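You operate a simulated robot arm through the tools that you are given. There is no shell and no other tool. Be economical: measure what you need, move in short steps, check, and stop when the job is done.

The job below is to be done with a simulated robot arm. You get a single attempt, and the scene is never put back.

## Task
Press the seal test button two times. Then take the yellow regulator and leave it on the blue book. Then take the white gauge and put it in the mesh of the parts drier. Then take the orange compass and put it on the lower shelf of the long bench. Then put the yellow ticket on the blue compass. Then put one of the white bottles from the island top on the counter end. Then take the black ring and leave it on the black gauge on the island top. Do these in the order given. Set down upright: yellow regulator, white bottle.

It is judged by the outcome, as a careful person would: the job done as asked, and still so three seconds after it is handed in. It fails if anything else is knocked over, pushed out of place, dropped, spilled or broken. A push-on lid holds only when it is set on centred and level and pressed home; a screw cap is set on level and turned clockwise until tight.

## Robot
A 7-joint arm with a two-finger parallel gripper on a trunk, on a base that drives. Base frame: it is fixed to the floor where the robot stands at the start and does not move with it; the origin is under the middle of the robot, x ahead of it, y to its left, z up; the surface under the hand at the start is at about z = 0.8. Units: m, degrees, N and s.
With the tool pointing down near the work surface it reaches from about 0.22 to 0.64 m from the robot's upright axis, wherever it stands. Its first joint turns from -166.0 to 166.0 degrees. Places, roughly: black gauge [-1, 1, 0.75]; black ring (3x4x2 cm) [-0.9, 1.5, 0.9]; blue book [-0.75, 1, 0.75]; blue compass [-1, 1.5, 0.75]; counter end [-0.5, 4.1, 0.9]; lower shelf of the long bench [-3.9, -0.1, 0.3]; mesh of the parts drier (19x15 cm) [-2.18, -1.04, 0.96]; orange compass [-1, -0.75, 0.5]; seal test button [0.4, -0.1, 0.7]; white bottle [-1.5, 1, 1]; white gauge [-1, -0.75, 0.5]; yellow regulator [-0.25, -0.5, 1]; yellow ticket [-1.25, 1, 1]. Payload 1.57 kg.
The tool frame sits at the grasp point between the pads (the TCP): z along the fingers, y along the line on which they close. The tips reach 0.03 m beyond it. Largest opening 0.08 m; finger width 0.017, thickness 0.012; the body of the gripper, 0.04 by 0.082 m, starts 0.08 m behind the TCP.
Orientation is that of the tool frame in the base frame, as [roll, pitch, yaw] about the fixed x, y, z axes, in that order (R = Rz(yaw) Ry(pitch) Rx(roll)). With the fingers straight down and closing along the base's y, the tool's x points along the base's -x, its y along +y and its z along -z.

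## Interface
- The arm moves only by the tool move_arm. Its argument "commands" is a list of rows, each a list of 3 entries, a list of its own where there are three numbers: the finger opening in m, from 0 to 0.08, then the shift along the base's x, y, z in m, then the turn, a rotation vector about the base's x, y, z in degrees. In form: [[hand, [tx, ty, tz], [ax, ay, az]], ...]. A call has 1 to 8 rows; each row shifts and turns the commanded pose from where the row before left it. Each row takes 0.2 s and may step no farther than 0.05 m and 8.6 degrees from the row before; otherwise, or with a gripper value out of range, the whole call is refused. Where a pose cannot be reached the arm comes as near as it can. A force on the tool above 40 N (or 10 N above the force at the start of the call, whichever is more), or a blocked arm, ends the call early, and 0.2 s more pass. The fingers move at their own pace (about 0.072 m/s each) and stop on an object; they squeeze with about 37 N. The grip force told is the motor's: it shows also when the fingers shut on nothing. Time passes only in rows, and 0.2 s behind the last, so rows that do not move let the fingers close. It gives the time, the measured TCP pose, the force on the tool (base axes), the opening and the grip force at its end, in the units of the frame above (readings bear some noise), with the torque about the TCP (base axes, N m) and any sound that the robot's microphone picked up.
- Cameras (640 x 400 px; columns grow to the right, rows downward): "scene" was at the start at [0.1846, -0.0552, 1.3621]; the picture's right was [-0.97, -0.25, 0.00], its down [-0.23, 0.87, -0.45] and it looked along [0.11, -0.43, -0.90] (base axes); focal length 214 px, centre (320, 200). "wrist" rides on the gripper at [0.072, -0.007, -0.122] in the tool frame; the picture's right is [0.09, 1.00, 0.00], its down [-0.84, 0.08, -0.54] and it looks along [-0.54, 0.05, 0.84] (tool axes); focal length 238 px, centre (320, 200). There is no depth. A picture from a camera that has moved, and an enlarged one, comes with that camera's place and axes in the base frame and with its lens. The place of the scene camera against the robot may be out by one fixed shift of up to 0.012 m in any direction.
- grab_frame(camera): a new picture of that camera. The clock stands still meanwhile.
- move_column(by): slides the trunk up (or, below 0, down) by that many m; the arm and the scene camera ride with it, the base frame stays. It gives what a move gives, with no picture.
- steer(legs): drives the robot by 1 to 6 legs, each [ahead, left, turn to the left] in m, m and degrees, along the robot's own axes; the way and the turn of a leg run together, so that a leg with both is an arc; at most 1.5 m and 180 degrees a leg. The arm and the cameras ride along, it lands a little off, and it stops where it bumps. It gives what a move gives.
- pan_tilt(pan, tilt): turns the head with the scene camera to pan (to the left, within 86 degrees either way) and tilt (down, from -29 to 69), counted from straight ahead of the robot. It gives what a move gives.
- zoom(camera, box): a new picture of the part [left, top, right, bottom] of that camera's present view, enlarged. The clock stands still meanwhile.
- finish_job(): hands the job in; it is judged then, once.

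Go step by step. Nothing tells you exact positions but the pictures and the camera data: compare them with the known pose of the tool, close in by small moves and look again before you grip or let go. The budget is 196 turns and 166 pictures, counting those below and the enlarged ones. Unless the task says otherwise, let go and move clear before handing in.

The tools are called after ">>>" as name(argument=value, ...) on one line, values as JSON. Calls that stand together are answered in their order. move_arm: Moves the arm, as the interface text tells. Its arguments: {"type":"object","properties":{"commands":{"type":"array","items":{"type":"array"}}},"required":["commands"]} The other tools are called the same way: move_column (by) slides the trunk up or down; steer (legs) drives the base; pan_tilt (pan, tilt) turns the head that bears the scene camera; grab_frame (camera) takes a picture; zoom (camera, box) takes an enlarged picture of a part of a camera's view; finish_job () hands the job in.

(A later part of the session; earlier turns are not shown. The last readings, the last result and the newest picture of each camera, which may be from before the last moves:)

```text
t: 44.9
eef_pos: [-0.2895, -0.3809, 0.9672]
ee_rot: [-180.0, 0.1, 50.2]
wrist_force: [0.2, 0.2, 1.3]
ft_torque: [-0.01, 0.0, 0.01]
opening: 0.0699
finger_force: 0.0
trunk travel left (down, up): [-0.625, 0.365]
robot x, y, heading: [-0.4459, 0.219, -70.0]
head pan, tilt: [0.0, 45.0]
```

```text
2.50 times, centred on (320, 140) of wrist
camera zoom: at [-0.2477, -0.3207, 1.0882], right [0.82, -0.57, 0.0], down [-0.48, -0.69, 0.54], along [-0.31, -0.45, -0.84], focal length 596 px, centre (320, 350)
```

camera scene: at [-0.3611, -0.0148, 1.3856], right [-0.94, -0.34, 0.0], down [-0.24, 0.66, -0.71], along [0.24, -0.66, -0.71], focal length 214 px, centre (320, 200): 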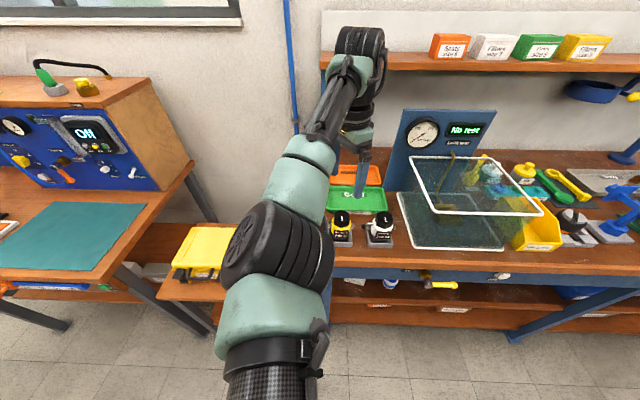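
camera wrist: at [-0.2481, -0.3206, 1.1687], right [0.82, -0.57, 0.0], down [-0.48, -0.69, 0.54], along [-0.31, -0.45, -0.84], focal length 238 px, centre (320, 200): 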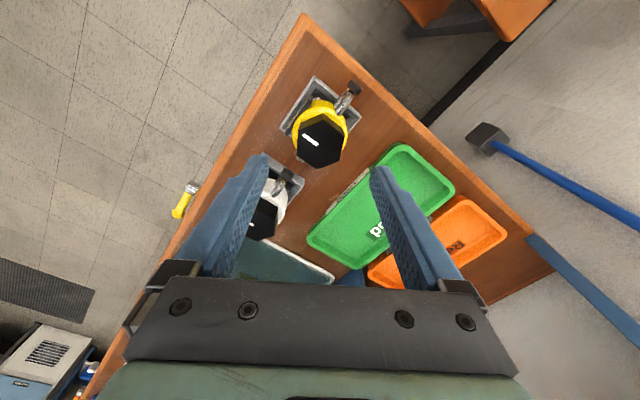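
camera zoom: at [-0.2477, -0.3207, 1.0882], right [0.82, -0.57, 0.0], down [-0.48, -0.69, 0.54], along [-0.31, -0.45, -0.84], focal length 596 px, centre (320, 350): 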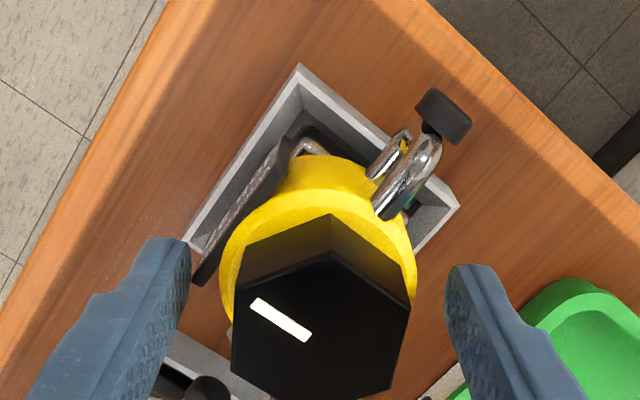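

Knob is centred between the fingers. Closing.

>>> move_arm(commands=[[0.03, [0, 0, 0], [0, 0, 0]], [0, [0, 0, 0], [0, 0, 0]], [0, [0, 0, 0], [0, 0, 0]], [0, [0, 0, 0], [0, 0, 0]]])

>>> zoom(camera="wrist", box=[200, 60, 440, 220])

```text
t: 45.9
eef_pos: [-0.2892, -0.3806, 0.9681]
ee_rot: [180.0, 0.2, 50.2]
wrist_force: [-2.6, 1.8, 0.9]
ft_torque: [0.04, 0.11, -0.05]
opening: 0.0533
finger_force: 37.1
trunk travel left (down, up): [-0.625, 0.365]
robot x, y, heading: [-0.4482, 0.2182, -70.2]
head pan, tilt: [0.0, 45.0]
```

```text
2.50 times, centred on (320, 140) of wrist
camera zoom: at [-0.2478, -0.3207, 1.0883], right [0.82, -0.57, 0.0], down [-0.48, -0.69, 0.54], along [-0.31, -0.45, -0.84], focal length 596 px, centre (320, 350)
```

zoom: 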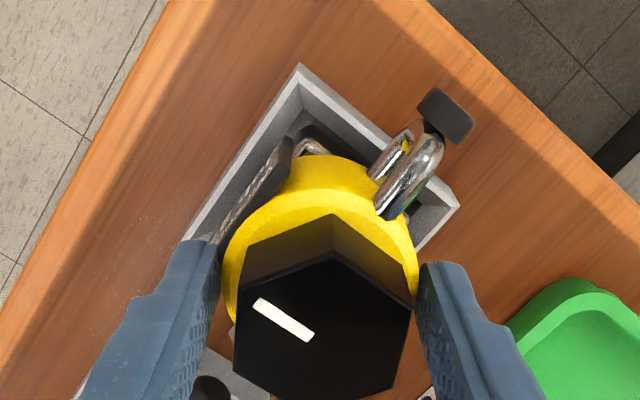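

The fingers have closed on the yellow body (5.3 cm) just at its top rim. I'll reopen, go a bit deeper and grip again.

>>> move_arm(commands=[[0.076, [0, 0, 0], [0, 0, 0]], [0.076, [0, 0, 0], [0, 0, 0]], [0.076, [0, 0, -0.006], [0, 0, 0]], [0.076, [0, 0, -0.006], [0, 0, 0]], [0.03, [0, 0, 0], [0, 0, 0]], [0, [0, 0, 0], [0, 0, 0]], [0, [0, 0, 0], [0, 0, 0]]])

>>> zoom(camera="wrist", box=[200, 60, 440, 220])

```text
t: 47.5
eef_pos: [-0.2887, -0.3796, 0.9558]
ee_rot: [-179.9, 0.1, 50.2]
wrist_force: [-2.0, 1.3, 0.5]
ft_torque: [0.05, 0.03, -0.01]
opening: 0.0532
finger_force: 37.2
trunk travel left (down, up): [-0.625, 0.365]
robot x, y, heading: [-0.4443, 0.2146, -70.1]
head pan, tilt: [0.0, 45.0]
```

```text
2.50 times, centred on (320, 140) of wrist
camera zoom: at [-0.2473, -0.3201, 1.0762], right [0.82, -0.57, 0.0], down [-0.48, -0.69, 0.54], along [-0.31, -0.45, -0.84], focal length 596 px, centre (320, 350)
```

zoom: 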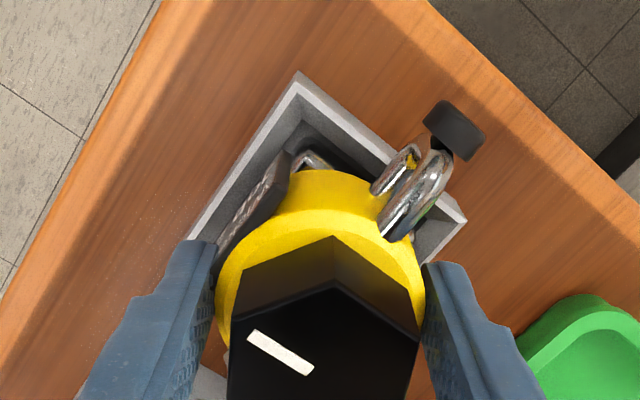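

Firm grip on the body. Lifting straight up.

>>> move_arm(commands=[[0, [0, 0, 0.02], [0, 0, 0]], [0, [0, 0, 0.04], [0, 0, 0]], [0, [0, 0, 0.05], [0, 0, 0]], [0, [0, 0, 0.05], [0, 0, 0]]])

>>> grab_frame(camera="scene")

>>> grab_frame(camera="wrist")

```text
t: 48.5
eef_pos: [-0.2911, -0.3784, 1.115]
ee_rot: [-179.9, 0.0, 50.3]
wrist_force: [0.1, 0.1, -4.2]
ft_torque: [-0.04, 0.0, 0.0]
opening: 0.0532
finger_force: 37.1
trunk travel left (down, up): [-0.625, 0.365]
robot x, y, heading: [-0.4451, 0.2171, -69.9]
head pan, tilt: [0.0, 45.0]
```

```text
124 pictures are left
camera scene: at [-0.3613, -0.0148, 1.3856], right [-0.94, -0.34, 0.0], down [-0.24, 0.66, -0.71], along [0.24, -0.66, -0.71], focal length 214 px, centre (320, 200)
```

scene: 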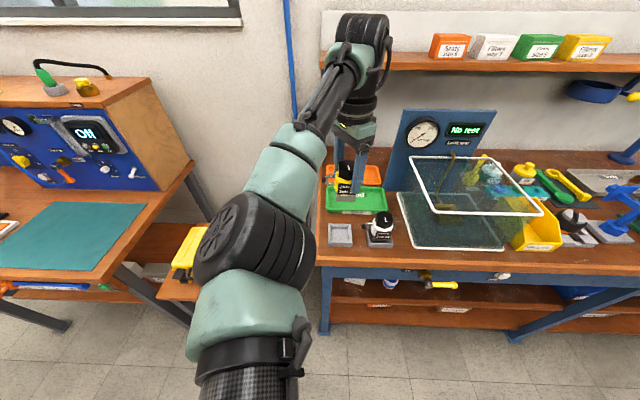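

```text
123 pictures are left
camera wrist: at [-0.2498, -0.3185, 1.2362], right [0.82, -0.57, 0.0], down [-0.47, -0.69, 0.54], along [-0.31, -0.45, -0.84], focal length 238 px, centre (320, 200)
```

wrist: 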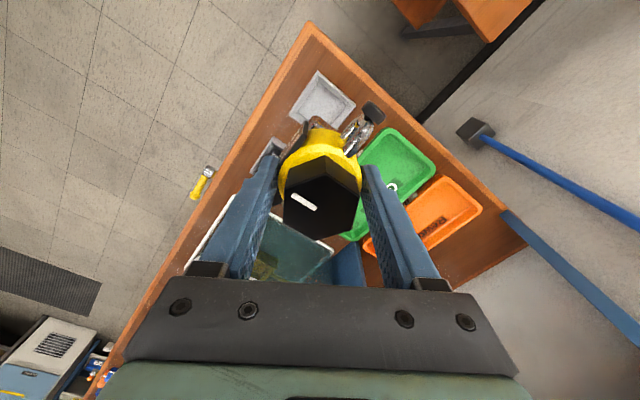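

Regulator held. Raise, back away from the bench, turn around to the island.

>>> move_column(by=0.15)

>>> steer(legs=[[-0.3, -0.1, 0], [0, 0, 180]])

>>> grab_frame(camera="scene")

```text
t: 50.3
eef_pos: [-0.2908, -0.3776, 1.263]
ee_rot: [180.0, 0.1, 50.2]
wrist_force: [-0.1, 0.7, -5.6]
ft_torque: [-0.03, 0.02, -0.01]
opening: 0.0531
finger_force: 36.6
trunk travel left (down, up): [-0.775, 0.215]
robot x, y, heading: [-0.4437, 0.2148, -70.0]
head pan, tilt: [0.0, 45.0]
```

```text
t: 59.6
eef_pos: [-0.783, 1.0577, 1.2648]
ee_rot: [-180.0, 0.0, -131.0]
wrist_force: [-0.5, 0.0, -4.5]
ft_torque: [-0.02, -0.02, 0.05]
opening: 0.0531
finger_force: 37.1
trunk travel left (down, up): [-0.775, 0.215]
robot x, y, heading: [-0.6409, 0.4584, 108.7]
head pan, tilt: [0.0, 45.0]
```

```text
122 pictures are left
camera scene: at [-0.7237, 0.7034, 1.5355], right [0.95, 0.32, 0.0], down [0.23, -0.67, -0.71], along [-0.23, 0.67, -0.71], focal length 214 px, centre (320, 200)
```

scene: 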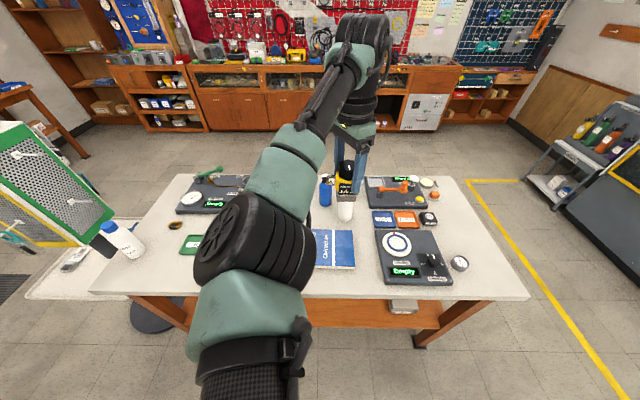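

>>> grab_frame(camera="wrist")

>>> zoom(camera="scene", box=[290, 150, 490, 300])

>>> zoom(camera="scene", box=[80, 150, 260, 290])

```text
121 pictures are left
camera wrist: at [-0.8257, 0.9989, 1.3859], right [-0.81, 0.58, 0.0], down [0.49, 0.68, 0.54], along [0.32, 0.44, -0.84], focal length 238 px, centre (320, 200)
```

wrist: 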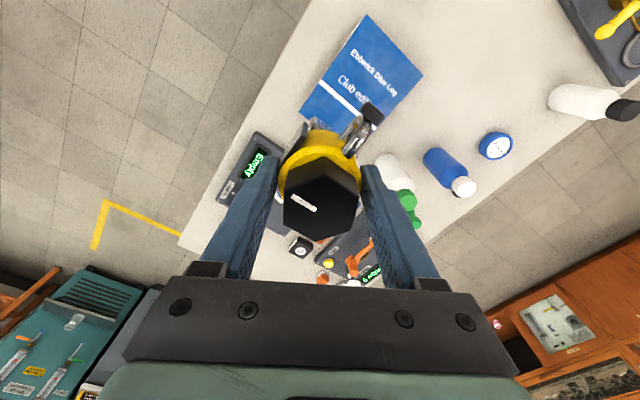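

```text
2.67 times, centred on (390, 225) of scene
camera zoom: at [-0.7237, 0.7034, 1.5355], right [0.95, 0.32, 0.0], down [0.23, -0.67, -0.71], along [-0.23, 0.67, -0.71], focal length 572 px, centre (133, 133)
```

zoom: 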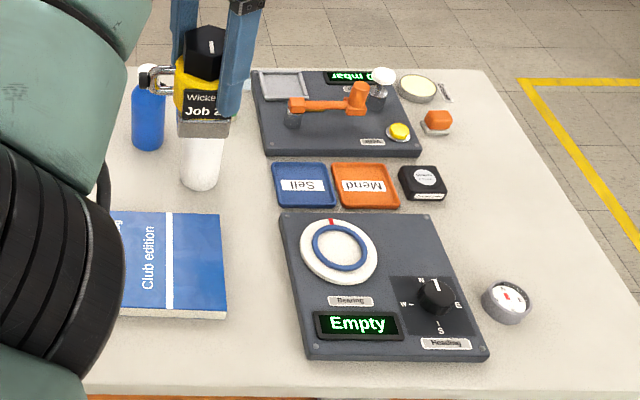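

```text
2.86 times, centred on (170, 220) of scene
camera zoom: at [-0.7237, 0.7034, 1.5355], right [0.95, 0.32, 0.0], down [0.23, -0.67, -0.71], along [-0.23, 0.67, -0.71], focal length 613 px, centre (749, 143)
```

zoom: 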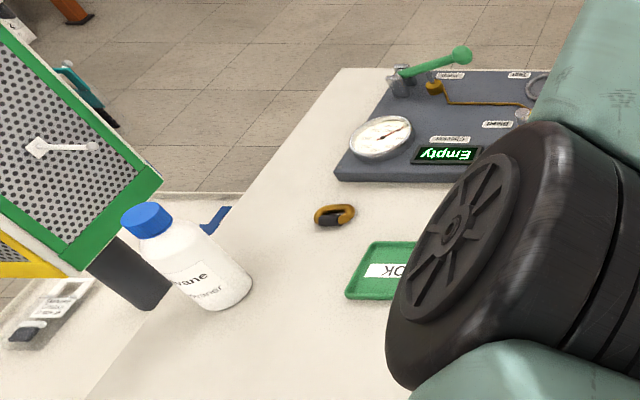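

The blue book's centre works out to about (-0.84, 1.10, 0.885), with bottles behind it. I'll pull the arm in a little, then drive 0.12 m ahead so the regulator hovers over the book.

>>> move_arm(commands=[[0, [-0.007, -0.041, 0], [0, 0, 0]], [0, [-0.007, -0.041, 0], [0, 0, 0]]])

>>> steer(legs=[[0.12, 0, 0]])

>>> grab_frame(camera="wrist")

>>> grab_frame(camera="scene")

```text
t: 60.2
eef_pos: [-0.7977, 0.972, 1.2654]
ee_rot: [-180.0, 0.1, -131.0]
wrist_force: [0.3, -0.2, -5.4]
ft_torque: [0.01, -0.03, 0.0]
opening: 0.0532
finger_force: 36.4
trunk travel left (down, up): [-0.775, 0.215]
robot x, y, heading: [-0.6429, 0.4586, 108.7]
head pan, tilt: [0.0, 45.0]
```

```text
t: 61.5
eef_pos: [-0.8368, 1.0852, 1.2661]
ee_rot: [180.0, 0.1, -130.9]
wrist_force: [-1.3, -0.6, -4.8]
ft_torque: [0.01, 0.01, -0.02]
opening: 0.0531
finger_force: 37.1
trunk travel left (down, up): [-0.775, 0.215]
robot x, y, heading: [-0.6754, 0.5712, 108.8]
head pan, tilt: [0.0, 45.0]
```

```text
118 pictures are left
camera wrist: at [-0.8791, 1.0258, 1.3871], right [-0.81, 0.58, 0.0], down [0.49, 0.68, 0.54], along [0.32, 0.44, -0.84], focal length 238 px, centre (320, 200)
```

wrist: 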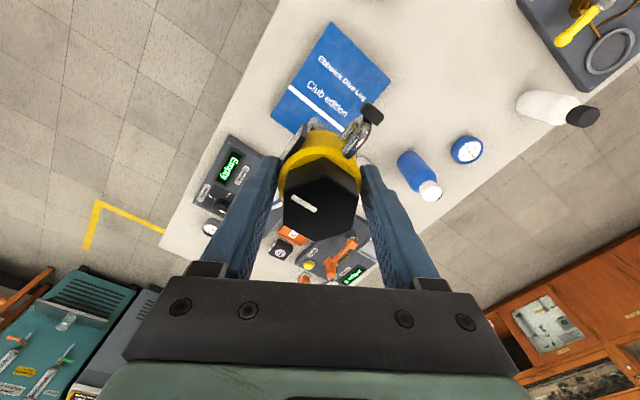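

```text
117 pictures are left
camera scene: at [-0.7618, 0.8138, 1.5356], right [0.95, 0.32, 0.0], down [0.23, -0.67, -0.71], along [-0.23, 0.67, -0.71], focal length 214 px, centre (320, 200)
```

scene: 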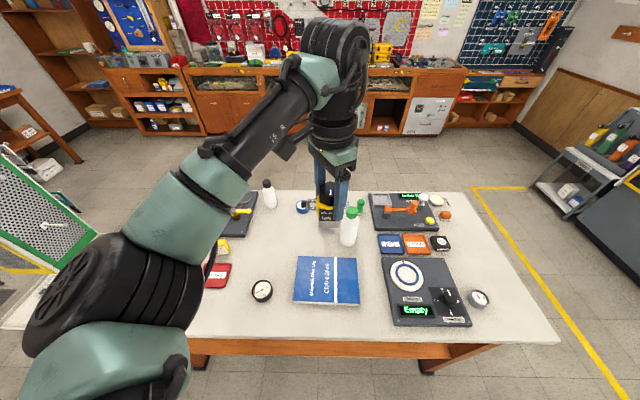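

The book is clear and the regulator is nearly over its centre. Descending.

>>> move_arm(commands=[[0, [-0.003, 0.01, -0.05], [0, 0, 0]], [0, [0, 0, -0.05], [0, 0, 0]], [0, [0, 0, -0.05], [0, 0, 0]], [0, [0, 0, -0.045], [0, 0, 0]]])

>>> grab_frame(camera="scene")

>>> zoom(camera="wrist", box=[200, 20, 440, 180])

```text
refused: row 1 steps farther than a row can; nothing moved
```

```text
116 pictures are left
camera scene: at [-0.7618, 0.8138, 1.5356], right [0.95, 0.32, 0.0], down [0.23, -0.67, -0.71], along [-0.23, 0.67, -0.71], focal length 214 px, centre (320, 200)
```

scene: 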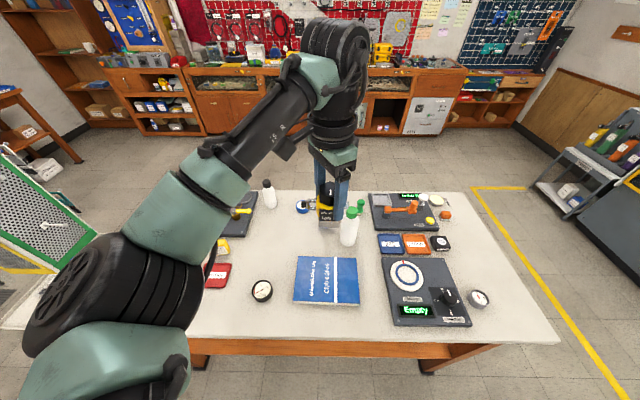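

```text
2.50 times, centred on (320, 100) of wrist
camera zoom: at [-0.8791, 1.0258, 1.3871], right [-0.81, 0.58, 0.0], down [0.49, 0.68, 0.54], along [0.32, 0.44, -0.84], focal length 596 px, centre (320, 450)
```

zoom: 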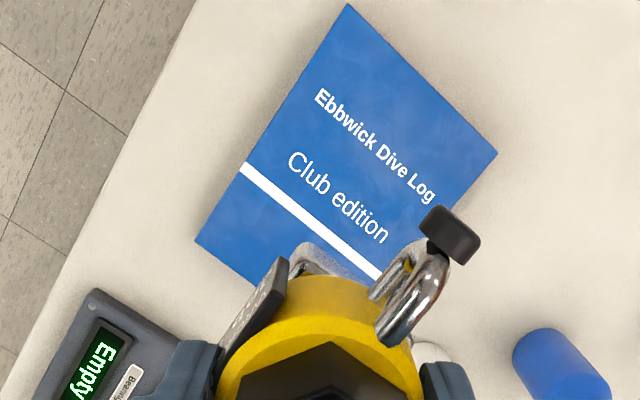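

>>> move_arm(commands=[[0, [-0.003, 0.01, -0.045], [0, 0, 0]], [0, [0, 0, -0.05], [0, 0, 0]], [0, [0, 0, -0.05], [0, 0, 0]], [0, [0, 0, -0.045], [0, 0, 0]]])

>>> zoom(camera="scene", box=[240, 170, 440, 330])

>>> zoom(camera="wrist", box=[200, 20, 440, 180])

```text
t: 62.5
eef_pos: [-0.8393, 1.095, 1.0744]
ee_rot: [180.0, 0.2, -130.9]
wrist_force: [0.3, -0.7, -5.3]
ft_torque: [-0.02, -0.06, 0.03]
opening: 0.0531
finger_force: 37.3
trunk travel left (down, up): [-0.775, 0.215]
robot x, y, heading: [-0.6805, 0.57, 109.0]
head pan, tilt: [0.0, 45.0]
```

```text
2.50 times, centred on (340, 250) of scene
camera zoom: at [-0.7619, 0.8147, 1.5355], right [0.95, 0.32, 0.0], down [0.23, -0.67, -0.71], along [-0.23, 0.67, -0.71], focal length 536 px, centre (270, 75)
```

zoom: 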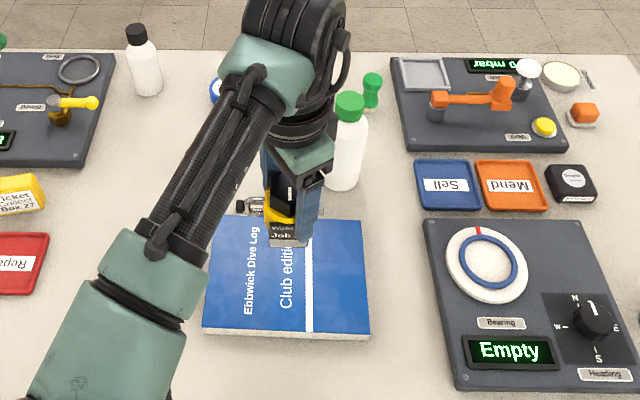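

```text
2.50 times, centred on (320, 100) of wrist
camera zoom: at [-0.8816, 1.0356, 1.1955], right [-0.81, 0.58, 0.0], down [0.49, 0.68, 0.54], along [0.32, 0.44, -0.84], focal length 596 px, centre (320, 450)
```

zoom: 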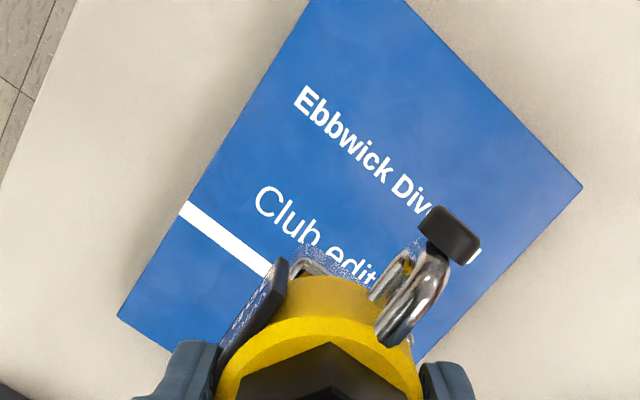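

>>> move_arm(commands=[[0, [0, 0, -0.025], [0, 0, 0]], [0, [0, 0, -0.008], [0, 0, 0]], [0, [0, 0, -0.006], [0, 0, 0]]])

>>> zoom(camera="scene", box=[290, 220, 390, 310])

```text
t: 63.3
eef_pos: [-0.8393, 1.0956, 1.0361]
ee_rot: [-179.9, 0.1, -130.9]
wrist_force: [0.1, 0.1, -5.1]
ft_torque: [0.01, -0.02, -0.01]
opening: 0.053
finger_force: 37.1
trunk travel left (down, up): [-0.775, 0.215]
robot x, y, heading: [-0.6792, 0.5732, 109.0]
head pan, tilt: [0.0, 45.0]
```

```text
4.44 times, centred on (340, 265) of scene
camera zoom: at [-0.7619, 0.8144, 1.5355], right [0.95, 0.32, 0.0], down [0.23, -0.67, -0.71], along [-0.23, 0.67, -0.71], focal length 953 px, centre (231, -89)
```

zoom: 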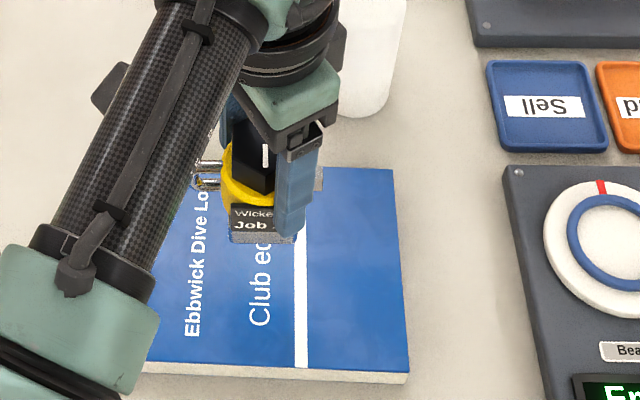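

>>> move_arm(commands=[[0, [0, 0, -0.008], [0, 0, 0]], [0, [0, 0, -0.006], [0, 0, 0]], [0, [0, 0, -0.005], [0, 0, 0]]])

>>> zoom(camera="scene", box=[290, 220, 390, 310])

```text
t: 64.1
eef_pos: [-0.8396, 1.0954, 1.0169]
ee_rot: [180.0, 0.1, -130.9]
wrist_force: [0.7, 0.2, -4.0]
ft_torque: [-0.05, 0.02, 0.06]
opening: 0.0532
finger_force: 36.8
trunk travel left (down, up): [-0.775, 0.215]
robot x, y, heading: [-0.6785, 0.5718, 109.0]
head pan, tilt: [0.0, 45.0]
```

```text
4.44 times, centred on (340, 265) of scene
camera zoom: at [-0.762, 0.8143, 1.5355], right [0.95, 0.32, 0.0], down [0.23, -0.67, -0.71], along [-0.23, 0.67, -0.71], focal length 953 px, centre (231, -89)
```

zoom: 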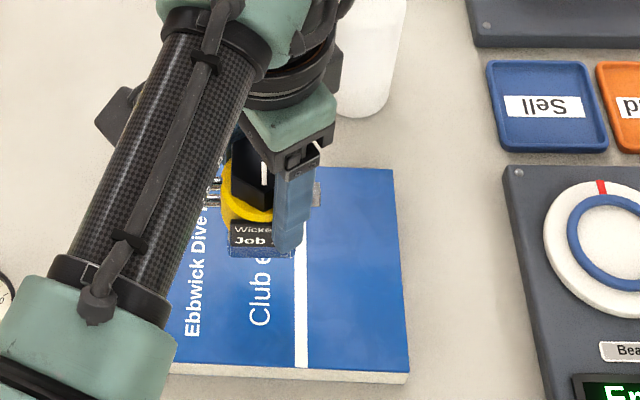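

>>> move_arm(commands=[[0, [0, 0, -0.008], [0, 0, 0]], [0, [0, 0, -0.006], [0, 0, 0]], [0, [0, 0, -0.006], [0, 0, 0]]])

>>> zoom(camera="scene", box=[290, 220, 390, 310])

```text
t: 64.9
eef_pos: [-0.8401, 1.0948, 0.9978]
ee_rot: [-179.9, 0.0, -131.0]
wrist_force: [-0.1, 0.1, -5.2]
ft_torque: [0.01, -0.02, 0.03]
opening: 0.0531
finger_force: 36.9
trunk travel left (down, up): [-0.775, 0.215]
robot x, y, heading: [-0.6788, 0.5724, 108.8]
head pan, tilt: [0.0, 45.0]
```

```text
4.44 times, centred on (340, 265) of scene
camera zoom: at [-0.762, 0.8143, 1.5355], right [0.95, 0.32, 0.0], down [0.23, -0.67, -0.71], along [-0.23, 0.67, -0.71], focal length 953 px, centre (231, -89)
```

zoom: 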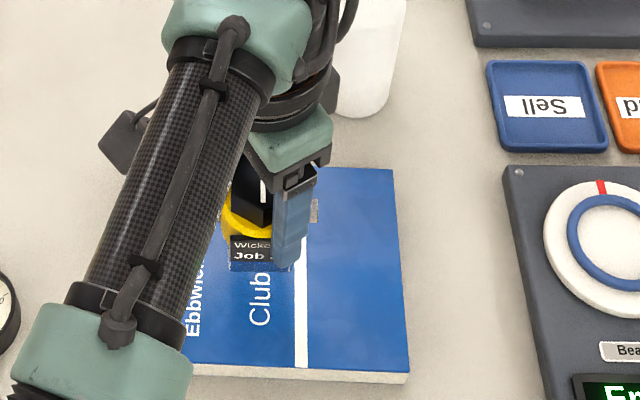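

>>> move_arm(commands=[[0, [0, 0, -0.005], [0, 0, 0]], [0, [0, 0, -0.005], [0, 0, 0]], [0, [0, 0, -0.004], [0, 0, 0]]])

>>> move_arm(commands=[[0, [0, 0, -0.004], [0, 0, 0]], [0, [0, 0, -0.004], [0, 0, 0]]])

>>> zoom(camera="scene", box=[290, 220, 390, 310])

```text
t: 65.7
eef_pos: [-0.8411, 1.094, 0.9852]
ee_rot: [179.9, 0.1, -130.9]
wrist_force: [0.0, -0.2, -4.4]
ft_torque: [0.01, -0.02, -0.02]
opening: 0.053
finger_force: 37.0
trunk travel left (down, up): [-0.775, 0.215]
robot x, y, heading: [-0.6803, 0.5731, 108.9]
head pan, tilt: [0.0, 45.0]
```

```text
t: 66.3
eef_pos: [-0.8406, 1.0964, 0.9752]
ee_rot: [-179.8, 0.1, -130.9]
wrist_force: [-0.2, -0.8, -4.7]
ft_torque: [-0.01, 0.01, 0.0]
opening: 0.0531
finger_force: 37.1
trunk travel left (down, up): [-0.775, 0.215]
robot x, y, heading: [-0.6813, 0.5707, 108.9]
head pan, tilt: [0.0, 45.0]
```

```text
4.44 times, centred on (340, 265) of scene
camera zoom: at [-0.762, 0.8143, 1.5355], right [0.95, 0.32, 0.0], down [0.23, -0.67, -0.71], along [-0.23, 0.67, -0.71], focal length 953 px, centre (231, -89)
```

zoom: 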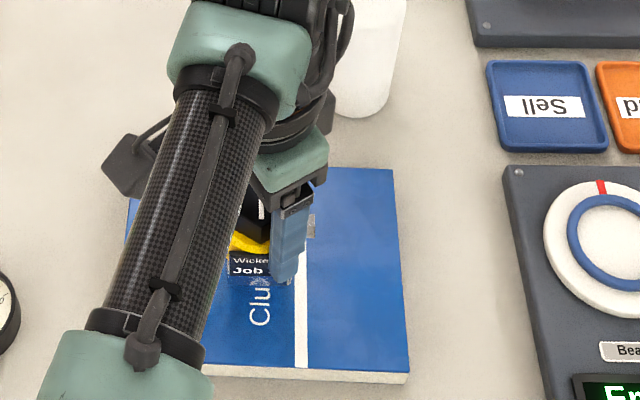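

>>> move_arm(commands=[[0, [0, 0, -0.004], [0, 0, 0]], [0, [0, 0, -0.004], [0, 0, 0]]])

>>> move_arm(commands=[[0, [0, 0, -0.004], [0, 0, 0]], [0, [0, 0, -0.004], [0, 0, 0]]])

>>> zoom(camera="wrist", box=[200, 20, 440, 180])

```text
t: 66.9
eef_pos: [-0.8399, 1.0961, 0.9673]
ee_rot: [-180.0, 0.1, -131.0]
wrist_force: [0.2, -0.1, -5.8]
ft_torque: [0.0, 0.03, 0.0]
opening: 0.053
finger_force: 36.5
trunk travel left (down, up): [-0.775, 0.215]
robot x, y, heading: [-0.6826, 0.5761, 109.0]
head pan, tilt: [0.0, 45.0]
```

```text
t: 67.5
eef_pos: [-0.8398, 1.0951, 0.96]
ee_rot: [-180.0, 0.1, -130.9]
wrist_force: [-0.3, 0.9, -5.1]
ft_torque: [0.0, 0.0, 0.01]
opening: 0.0528
finger_force: 36.9
trunk travel left (down, up): [-0.775, 0.215]
robot x, y, heading: [-0.6819, 0.5727, 109.0]
head pan, tilt: [0.0, 45.0]
```

```text
2.50 times, centred on (320, 100) of wrist
camera zoom: at [-0.8817, 1.0364, 1.0812], right [-0.81, 0.58, 0.0], down [0.49, 0.68, 0.54], along [0.32, 0.44, -0.84], focal length 596 px, centre (320, 450)
```

zoom: 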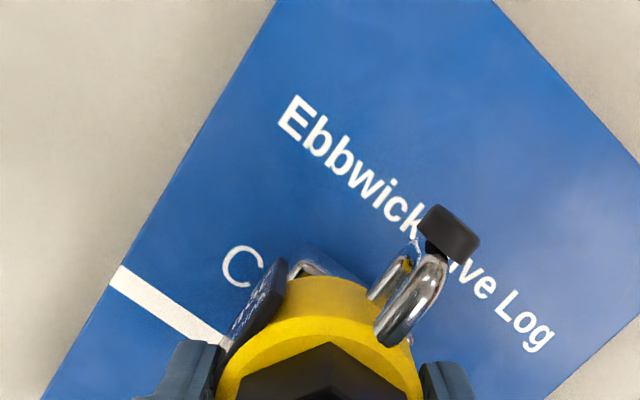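

>>> move_arm(commands=[[0, [0, 0, -0.004], [0, 0, 0]], [0, [0, 0, -0.004], [0, 0, 0]]])

>>> move_arm(commands=[[0, [0, 0, -0.004], [0, 0, 0]], [0, [0, 0, -0.004], [0, 0, 0]]])

>>> grab_frame(camera="wrist")

```text
t: 68.1
eef_pos: [-0.8386, 1.0957, 0.9535]
ee_rot: [179.9, 0.3, -131.0]
wrist_force: [0.8, -0.4, 1.4]
ft_torque: [-0.17, 0.05, 0.03]
opening: 0.0534
finger_force: 37.3
trunk travel left (down, up): [-0.775, 0.215]
robot x, y, heading: [-0.6782, 0.5688, 109.0]
head pan, tilt: [0.0, 45.0]
```

```text
t: 68.7
eef_pos: [-0.8395, 1.0955, 0.952]
ee_rot: [179.7, 0.4, -131.1]
wrist_force: [5.4, -15.6, 25.1]
ft_torque: [-0.6, -0.12, -0.05]
opening: 0.0531
finger_force: 37.1
trunk travel left (down, up): [-0.775, 0.215]
robot x, y, heading: [-0.6772, 0.5701, 108.5]
head pan, tilt: [0.0, 45.0]
stopped in row 2: the force on the tool passed its limit at 44 N (the readings are from after the stop); the commanded pose is now the measured one
```

```text
107 pictures are left
camera wrist: at [-0.8816, 1.0358, 1.0732], right [-0.81, 0.59, 0.0], down [0.49, 0.68, 0.55], along [0.32, 0.45, -0.84], focal length 238 px, centre (320, 200)
```

wrist: 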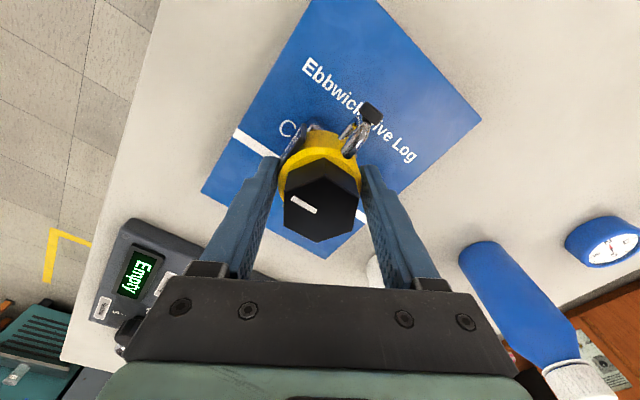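

Contact at about TCP z 0.954: it stands on the book. I'll relieve the pressure slightly, open, and rise.

>>> move_arm(commands=[[0, [0, 0, 0.0025], [0.2, -0.4, 0]], [0, [0, 0, 0], [0, 0, 0]]])

>>> move_arm(commands=[[0.06, [0, 0, 0], [0, 0, 0]], [0.078, [0, 0, 0], [0, 0, 0]], [0.078, [0, 0, 0], [0, 0, 0]], [0.078, [0, 0, 0.02], [0, 0, 0]], [0.078, [0, 0, 0.05], [0, 0, 0]], [0.078, [0, 0, 0.05], [0, 0, 0]], [0.078, [0, 0, 0.05], [0, 0, 0]]])

>>> grab_frame(camera="scene")

>>> grab_frame(camera="wrist")

```text
t: 69.3
eef_pos: [-0.8391, 1.0961, 0.9537]
ee_rot: [179.8, 0.9, -131.0]
wrist_force: [1.4, -10.0, 13.9]
ft_torque: [-0.64, 0.31, 0.19]
opening: 0.0534
finger_force: 36.9
trunk travel left (down, up): [-0.775, 0.215]
robot x, y, heading: [-0.6792, 0.5736, 108.8]
head pan, tilt: [0.0, 45.0]
```

```text
t: 70.9
eef_pos: [-0.84, 1.0967, 1.121]
ee_rot: [179.9, 0.9, -131.0]
wrist_force: [-0.7, 0.4, 0.6]
ft_torque: [0.01, 0.0, 0.03]
opening: 0.0781
finger_force: 0.0
trunk travel left (down, up): [-0.775, 0.215]
robot x, y, heading: [-0.6786, 0.5715, 108.9]
head pan, tilt: [0.0, 45.0]
```

```text
106 pictures are left
camera scene: at [-0.7628, 0.8129, 1.5356], right [0.95, 0.32, 0.0], down [0.23, -0.67, -0.71], along [-0.23, 0.67, -0.71], focal length 214 px, centre (320, 200)
```

scene: 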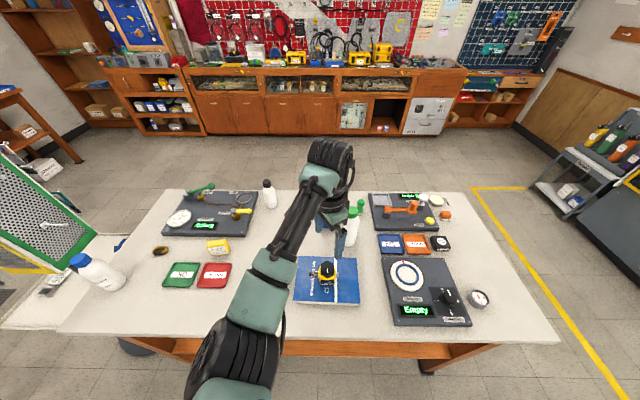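

```text
105 pictures are left
camera wrist: at [-0.8825, 1.0367, 1.2414], right [-0.81, 0.58, 0.0], down [0.49, 0.68, 0.55], along [0.32, 0.45, -0.83], focal length 238 px, centre (320, 200)
```

wrist: 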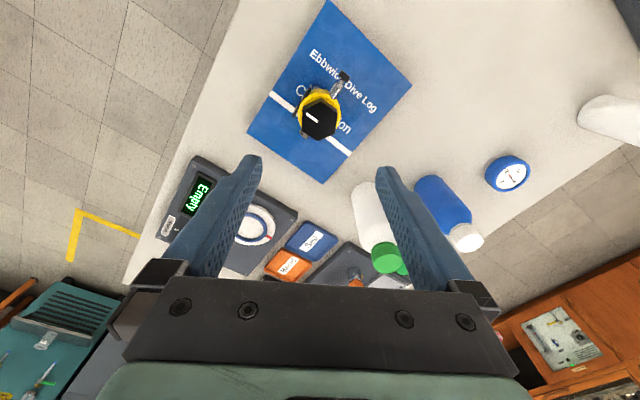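

The regulator stands upright on the book. While here, I'll study the island for the later steps.

>>> zoom(camera="scene", box=[130, 170, 300, 300])

>>> zoom(camera="scene", box=[330, 180, 500, 335])

>>> zoom(camera="wrist", box=[230, 120, 640, 300])

```text
3.08 times, centred on (215, 235) of scene
camera zoom: at [-0.7628, 0.8129, 1.5356], right [0.95, 0.32, 0.0], down [0.23, -0.67, -0.71], along [-0.23, 0.67, -0.71], focal length 660 px, centre (643, 92)
```

zoom: 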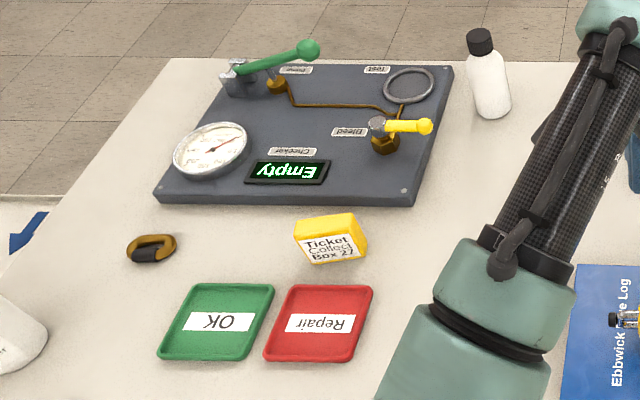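

```text
2.58 times, centred on (415, 258) of scene
camera zoom: at [-0.7628, 0.8129, 1.5356], right [0.95, 0.32, 0.0], down [0.23, -0.67, -0.71], along [-0.23, 0.67, -0.71], focal length 554 px, centre (75, 52)
```

zoom: 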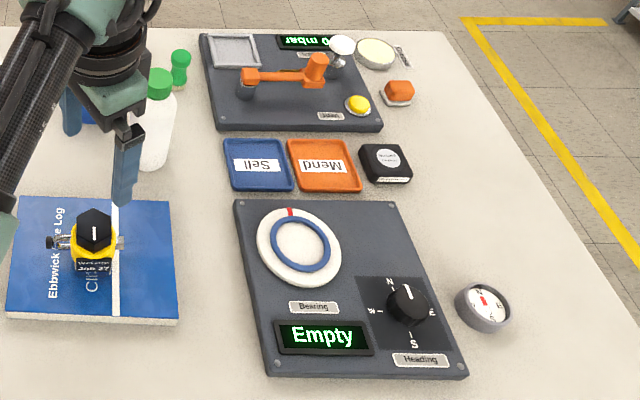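

```text
1.56 times, centred on (435, 210) of wrist
camera zoom: at [-0.8825, 1.0367, 1.2414], right [-0.81, 0.58, 0.0], down [0.49, 0.68, 0.55], along [0.32, 0.45, -0.83], focal length 372 px, centre (140, 184)
```

zoom: 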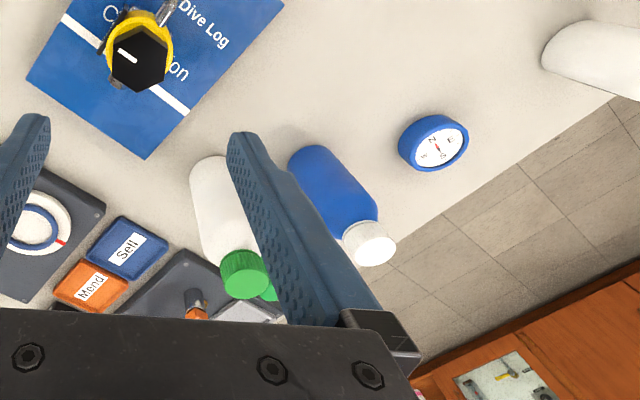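

Next, the white gauge and orange compass on the shelf under the leak-test bench. I'll back off, turn around and drive along that bench for a look.

>>> steer(legs=[[-0.2, 0, 0], [0, 0, 180], [0, -0.6, 0]])

>>> pan_tilt(pan=0, tilt=45)

>>> grab_frame(camera="scene")

```text
t: 82.8
eef_pos: [-1.0411, -0.3269, 1.1214]
ee_rot: [179.8, 0.8, 47.1]
wrist_force: [0.5, -0.8, 0.3]
ft_torque: [0.0, 0.0, -0.01]
opening: 0.0781
finger_force: 0.0
trunk travel left (down, up): [-0.775, 0.215]
robot x, y, heading: [-1.1809, 0.2064, -73.0]
head pan, tilt: [0.0, 45.0]
```

```text
t: 83.4
eef_pos: [-1.0402, -0.3256, 1.1206]
ee_rot: [179.7, 0.8, 47.1]
wrist_force: [-0.7, -0.2, -0.8]
ft_torque: [0.0, 0.0, -0.02]
opening: 0.0785
finger_force: 0.0
trunk travel left (down, up): [-0.775, 0.215]
robot x, y, heading: [-1.1814, 0.2078, -73.1]
head pan, tilt: [0.0, 45.0]
```

```text
101 pictures are left
camera scene: at [-1.1103, -0.0293, 1.5356], right [-0.96, -0.29, 0.0], down [-0.21, 0.68, -0.71], along [0.21, -0.68, -0.71], focal length 214 px, centre (320, 200)
```

scene: 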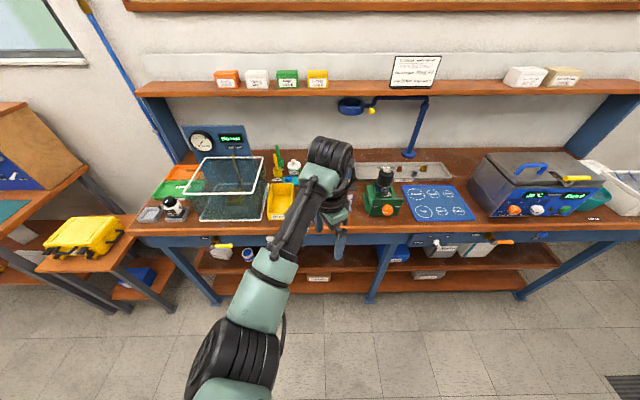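

>>> steer(legs=[[-0.1, 0, 2]])

>>> move_column(by=-0.4)

>>> pan_tilt(pan=0, tilt=35)

>>> grab_frame(camera="scene")

>>> grab_frame(camera="wrist")

```text
t: 84.5
eef_pos: [-1.0527, -0.2265, 1.1212]
ee_rot: [179.9, 0.9, 49.0]
wrist_force: [0.8, 0.1, 0.4]
ft_torque: [0.02, 0.0, 0.0]
opening: 0.0781
finger_force: 0.2
trunk travel left (down, up): [-0.775, 0.215]
robot x, y, heading: [-1.2116, 0.3016, -71.2]
head pan, tilt: [0.0, 45.0]
```

```text
t: 88.3
eef_pos: [-1.0517, -0.2248, 0.7214]
ee_rot: [179.9, 0.8, 49.2]
wrist_force: [0.5, 0.3, -0.5]
ft_torque: [-0.01, -0.01, 0.02]
opening: 0.0782
finger_force: 0.1
trunk travel left (down, up): [-0.375, 0.615]
robot x, y, heading: [-1.2151, 0.3004, -70.8]
head pan, tilt: [0.0, 45.0]
```

```text
t: 89.1
eef_pos: [-1.0528, -0.226, 0.7216]
ee_rot: [179.9, 0.8, 49.0]
wrist_force: [0.1, 0.7, 1.6]
ft_torque: [0.01, -0.04, -0.01]
opening: 0.0782
finger_force: 0.0
trunk travel left (down, up): [-0.375, 0.615]
robot x, y, heading: [-1.213, 0.2979, -70.8]
head pan, tilt: [0.0, 35.0]
```

```text
100 pictures are left
camera scene: at [-1.1301, 0.0613, 1.1504], right [-0.95, -0.33, 0.0], down [-0.19, 0.54, -0.82], along [0.27, -0.77, -0.57], focal length 214 px, centre (320, 200)
```

scene: 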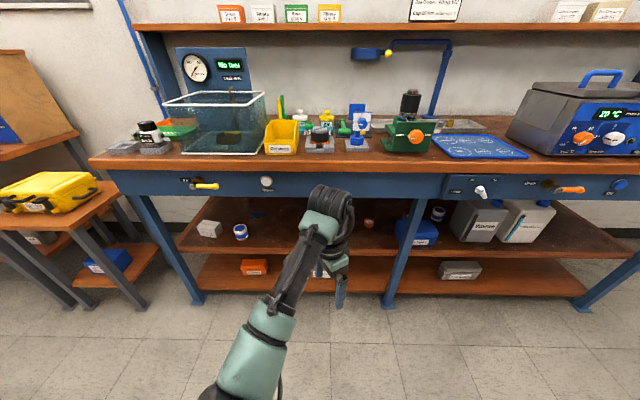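

```text
99 pictures are left
camera wrist: at [-1.009, -0.1665, 0.8411], right [0.81, -0.58, 0.0], down [-0.48, -0.68, 0.55], along [-0.32, -0.45, -0.83], focal length 238 px, centre (320, 200)
```

wrist: 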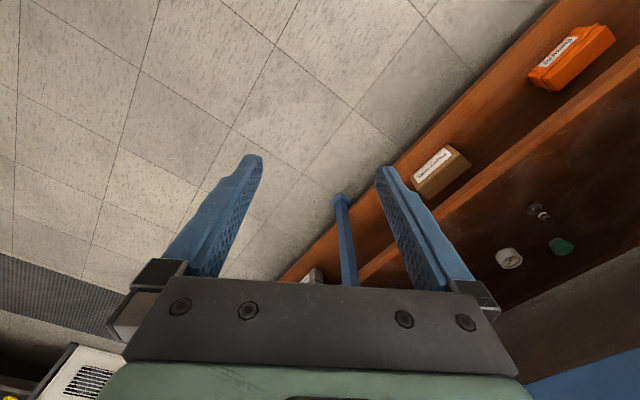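

>>> zoom(camera="scene", box=[180, 190, 320, 290])

>>> zoom(camera="scene", box=[320, 190, 460, 290])

>>> zoom(camera="wrist", box=[440, 160, 640, 320])

>>> zoom(camera="scene", box=[480, 40, 640, 170])

```text
4.00 times, centred on (250, 240) of scene
camera zoom: at [-1.1301, 0.0613, 1.1504], right [-0.95, -0.33, 0.0], down [-0.19, 0.54, -0.82], along [0.27, -0.77, -0.57], focal length 858 px, centre (600, 40)
```

zoom: 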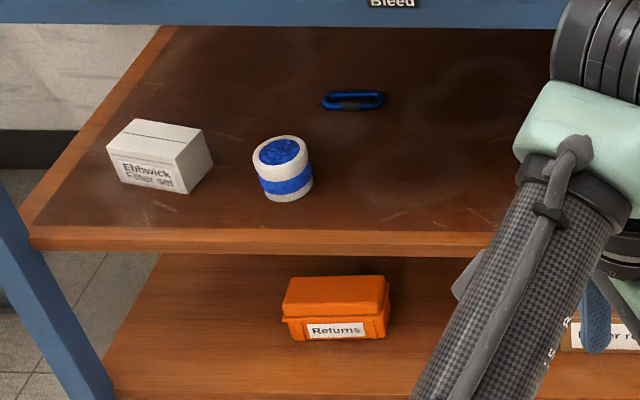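

```text
4.00 times, centred on (390, 240) of scene
camera zoom: at [-1.1301, 0.0613, 1.1504], right [-0.95, -0.33, 0.0], down [-0.19, 0.54, -0.82], along [0.27, -0.77, -0.57], focal length 858 px, centre (40, 40)
```

zoom: 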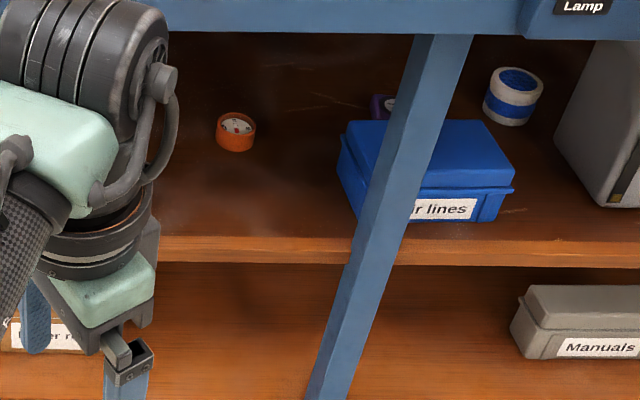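

```text
2.50 times, centred on (540, 240) of wrist
camera zoom: at [-1.009, -0.1665, 0.8411], right [0.81, -0.58, 0.0], down [-0.48, -0.68, 0.55], along [-0.32, -0.45, -0.83], focal length 596 px, centre (-230, 100)
```

zoom: 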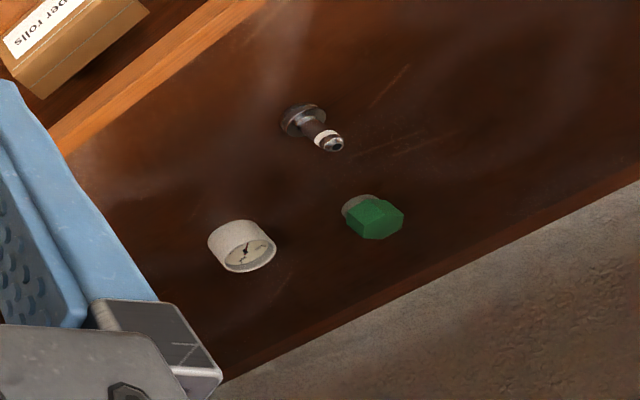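

```text
3.08 times, centred on (560, 105) of scene
camera zoom: at [-1.1301, 0.0613, 1.1504], right [-0.95, -0.33, 0.0], down [-0.19, 0.54, -0.82], along [0.27, -0.77, -0.57], focal length 660 px, centre (-418, 492)
```

zoom: 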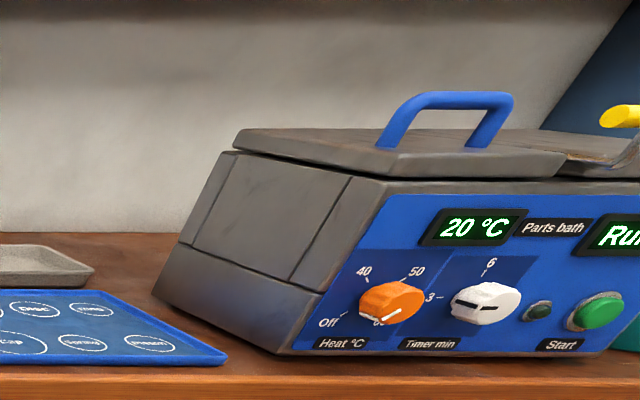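

The white gauge lies at about (-0.90, -0.76) and the orange compass at about (-1.09, -0.75) on the middle shelf, z≈0.45. I'll reach in under the apron with the hand tilted forward about 55°. First, turn the wrist back and tilt in free space.

>>> move_arm(commands=[[0.08, [0, 0, 0], [0, 0, 8.57]], [0.08, [0, 0, 0], [0, 0, 8.57]], [0.08, [0, 0, 0], [0, 0, 8.57]], [0.08, [0, 0, 0], [0, 0, 8.57]], [0.08, [0, 0, 0], [0, 0, 8.57]], [0.08, [0, 0, 0], [0, 0, 8.57]], [0.08, [0, 0, 0], [0, 0, 8.57]]])

>>> move_arm(commands=[[0.08, [0, 0, 0], [-7.43, -2.56, 0]], [0.08, [0, 0, 0], [-7.43, -2.56, 0]], [0.08, [0, 0, 0], [-7.43, -2.56, 0]], [0.08, [0, 0, 0], [-7.43, -2.56, 0]], [0.08, [0, 0, 0], [-7.43, -2.56, 0]], [0.08, [0, 0, 0], [-7.43, -2.56, 0]], [0.08, [0, 0, 0], [-7.43, -2.56, 0]]])

>>> grab_frame(camera="wrist")

>>> grab_frame(camera="scene")

```text
t: 90.7
eef_pos: [-1.0521, -0.2247, 0.7213]
ee_rot: [179.8, 0.8, 109.4]
wrist_force: [0.0, 0.0, -0.1]
ft_torque: [0.0, 0.01, 0.0]
opening: 0.0801
finger_force: 0.1
trunk travel left (down, up): [-0.375, 0.615]
robot x, y, heading: [-1.2132, 0.2968, -71.2]
head pan, tilt: [0.0, 35.0]
```

```text
t: 92.3
eef_pos: [-1.0509, -0.2264, 0.7211]
ee_rot: [179.9, 55.9, 109.1]
wrist_force: [-0.2, 0.1, -0.7]
ft_torque: [-0.01, -0.03, -0.01]
opening: 0.0804
finger_force: 0.0
trunk travel left (down, up): [-0.375, 0.615]
robot x, y, heading: [-1.2099, 0.2983, -70.9]
head pan, tilt: [0.0, 35.0]
```

```text
94 pictures are left
camera wrist: at [-1.1044, -0.0953, 0.7291], right [0.92, 0.38, -0.08], down [0.08, 0.01, 1.0], along [0.38, -0.93, -0.02], focal length 238 px, centre (320, 200)
```

wrist: 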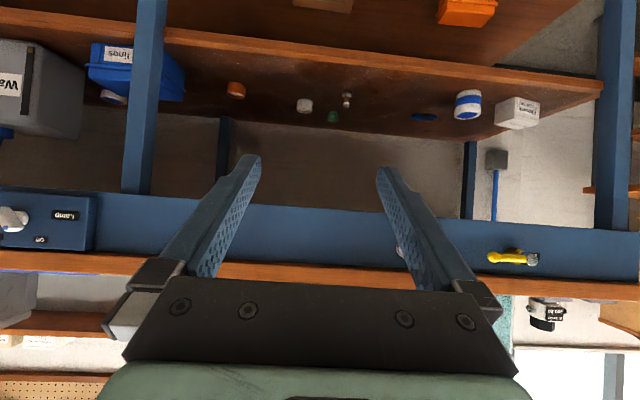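

```text
93 pictures are left
camera scene: at [-1.1302, 0.0613, 1.1505], right [-0.95, -0.33, 0.0], down [-0.19, 0.54, -0.82], along [0.27, -0.77, -0.57], focal length 214 px, centre (320, 200)
```

scene: 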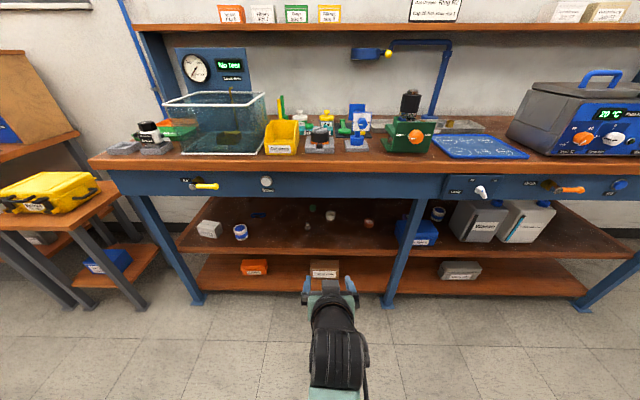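

Triangulation gives the gauge at (-0.87, -0.85, 0.40) and the compass at (-1.09, -0.844, 0.40). To keep the wrist camera off the shelf I'll roll the hand 180° about its own axis so the camera rides on top.

>>> move_arm(commands=[[0.08, [0, 0, 0], [2.31, -6.71, -4.81]], [0.08, [0, 0, 0], [2.31, -6.71, -4.81]], [0.08, [0, 0, 0], [2.31, -6.71, -4.81]], [0.08, [0, 0, 0], [2.31, -6.71, -4.81]], [0.08, [0, 0, 0], [2.31, -6.71, -4.81]], [0.08, [0, 0, 0], [2.31, -6.71, -4.81]], [0.08, [0, 0, 0], [2.31, -6.71, -4.81]]])

>>> move_arm(commands=[[0.08, [0, 0, 0], [2.31, -6.71, -4.81]], [0.08, [0, 0, 0], [2.31, -6.71, -4.81]], [0.08, [0, 0, 0], [2.31, -6.71, -4.81]], [0.08, [0, 0, 0], [2.31, -6.71, -4.81]], [0.08, [0, 0, 0], [2.31, -6.71, -4.81]], [0.08, [0, 0, 0], [2.31, -6.71, -4.81]], [0.08, [0, 0, 0], [2.31, -6.71, -4.81]]])

>>> move_arm(commands=[[0.08, [0, 0, 0], [2.31, -6.71, -4.81]], [0.08, [0, 0, 0], [2.31, -6.71, -4.81]], [0.08, [0, 0, 0], [2.31, -6.71, -4.81]], [0.08, [0, 0, 0], [2.31, -6.71, -4.81]], [0.08, [0, 0, 0], [2.31, -6.71, -4.81]], [0.08, [0, 0, 0], [2.31, -6.71, -4.81]], [0.08, [0, 0, 0], [2.31, -6.71, -4.81]]])

>>> grab_frame(camera="wrist")

```text
t: 93.9
eef_pos: [-1.0521, -0.2269, 0.7221]
ee_rot: [127.8, 24.4, 37.0]
wrist_force: [0.5, 0.1, -0.7]
ft_torque: [-0.01, 0.05, 0.03]
opening: 0.08
finger_force: 0.1
trunk travel left (down, up): [-0.375, 0.615]
robot x, y, heading: [-1.2132, 0.3022, -70.7]
head pan, tilt: [0.0, 35.0]
```

```text
t: 95.5
eef_pos: [-1.0527, -0.2265, 0.7202]
ee_rot: [127.9, -24.5, 1.1]
wrist_force: [0.3, 0.7, 0.5]
ft_torque: [0.01, 0.01, 0.02]
opening: 0.0802
finger_force: 0.1
trunk travel left (down, up): [-0.375, 0.615]
robot x, y, heading: [-1.213, 0.2991, -71.1]
head pan, tilt: [0.0, 35.0]
```

```text
t: 97.1
eef_pos: [-1.0529, -0.2295, 0.7274]
ee_rot: [175.0, -56.4, -65.3]
wrist_force: [0.4, 0.1, -0.7]
ft_torque: [-0.02, 0.04, -0.01]
opening: 0.0801
finger_force: 0.1
out of reach, approached as far as the arm can: row 7
trunk travel left (down, up): [-0.375, 0.615]
robot x, y, heading: [-1.2125, 0.2987, -70.9]
head pan, tilt: [0.0, 35.0]
```

```text
92 pictures are left
camera wrist: at [-1.0614, -0.1674, 0.8528], right [-0.91, -0.4, 0.12], down [-0.41, 0.82, -0.39], along [0.05, -0.41, -0.91], focal length 238 px, centre (320, 200)
```

wrist: 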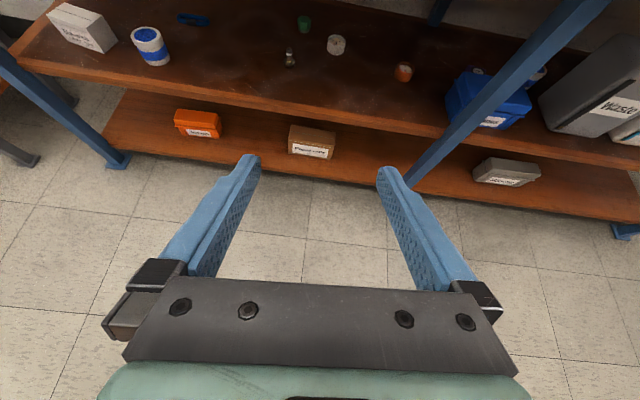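

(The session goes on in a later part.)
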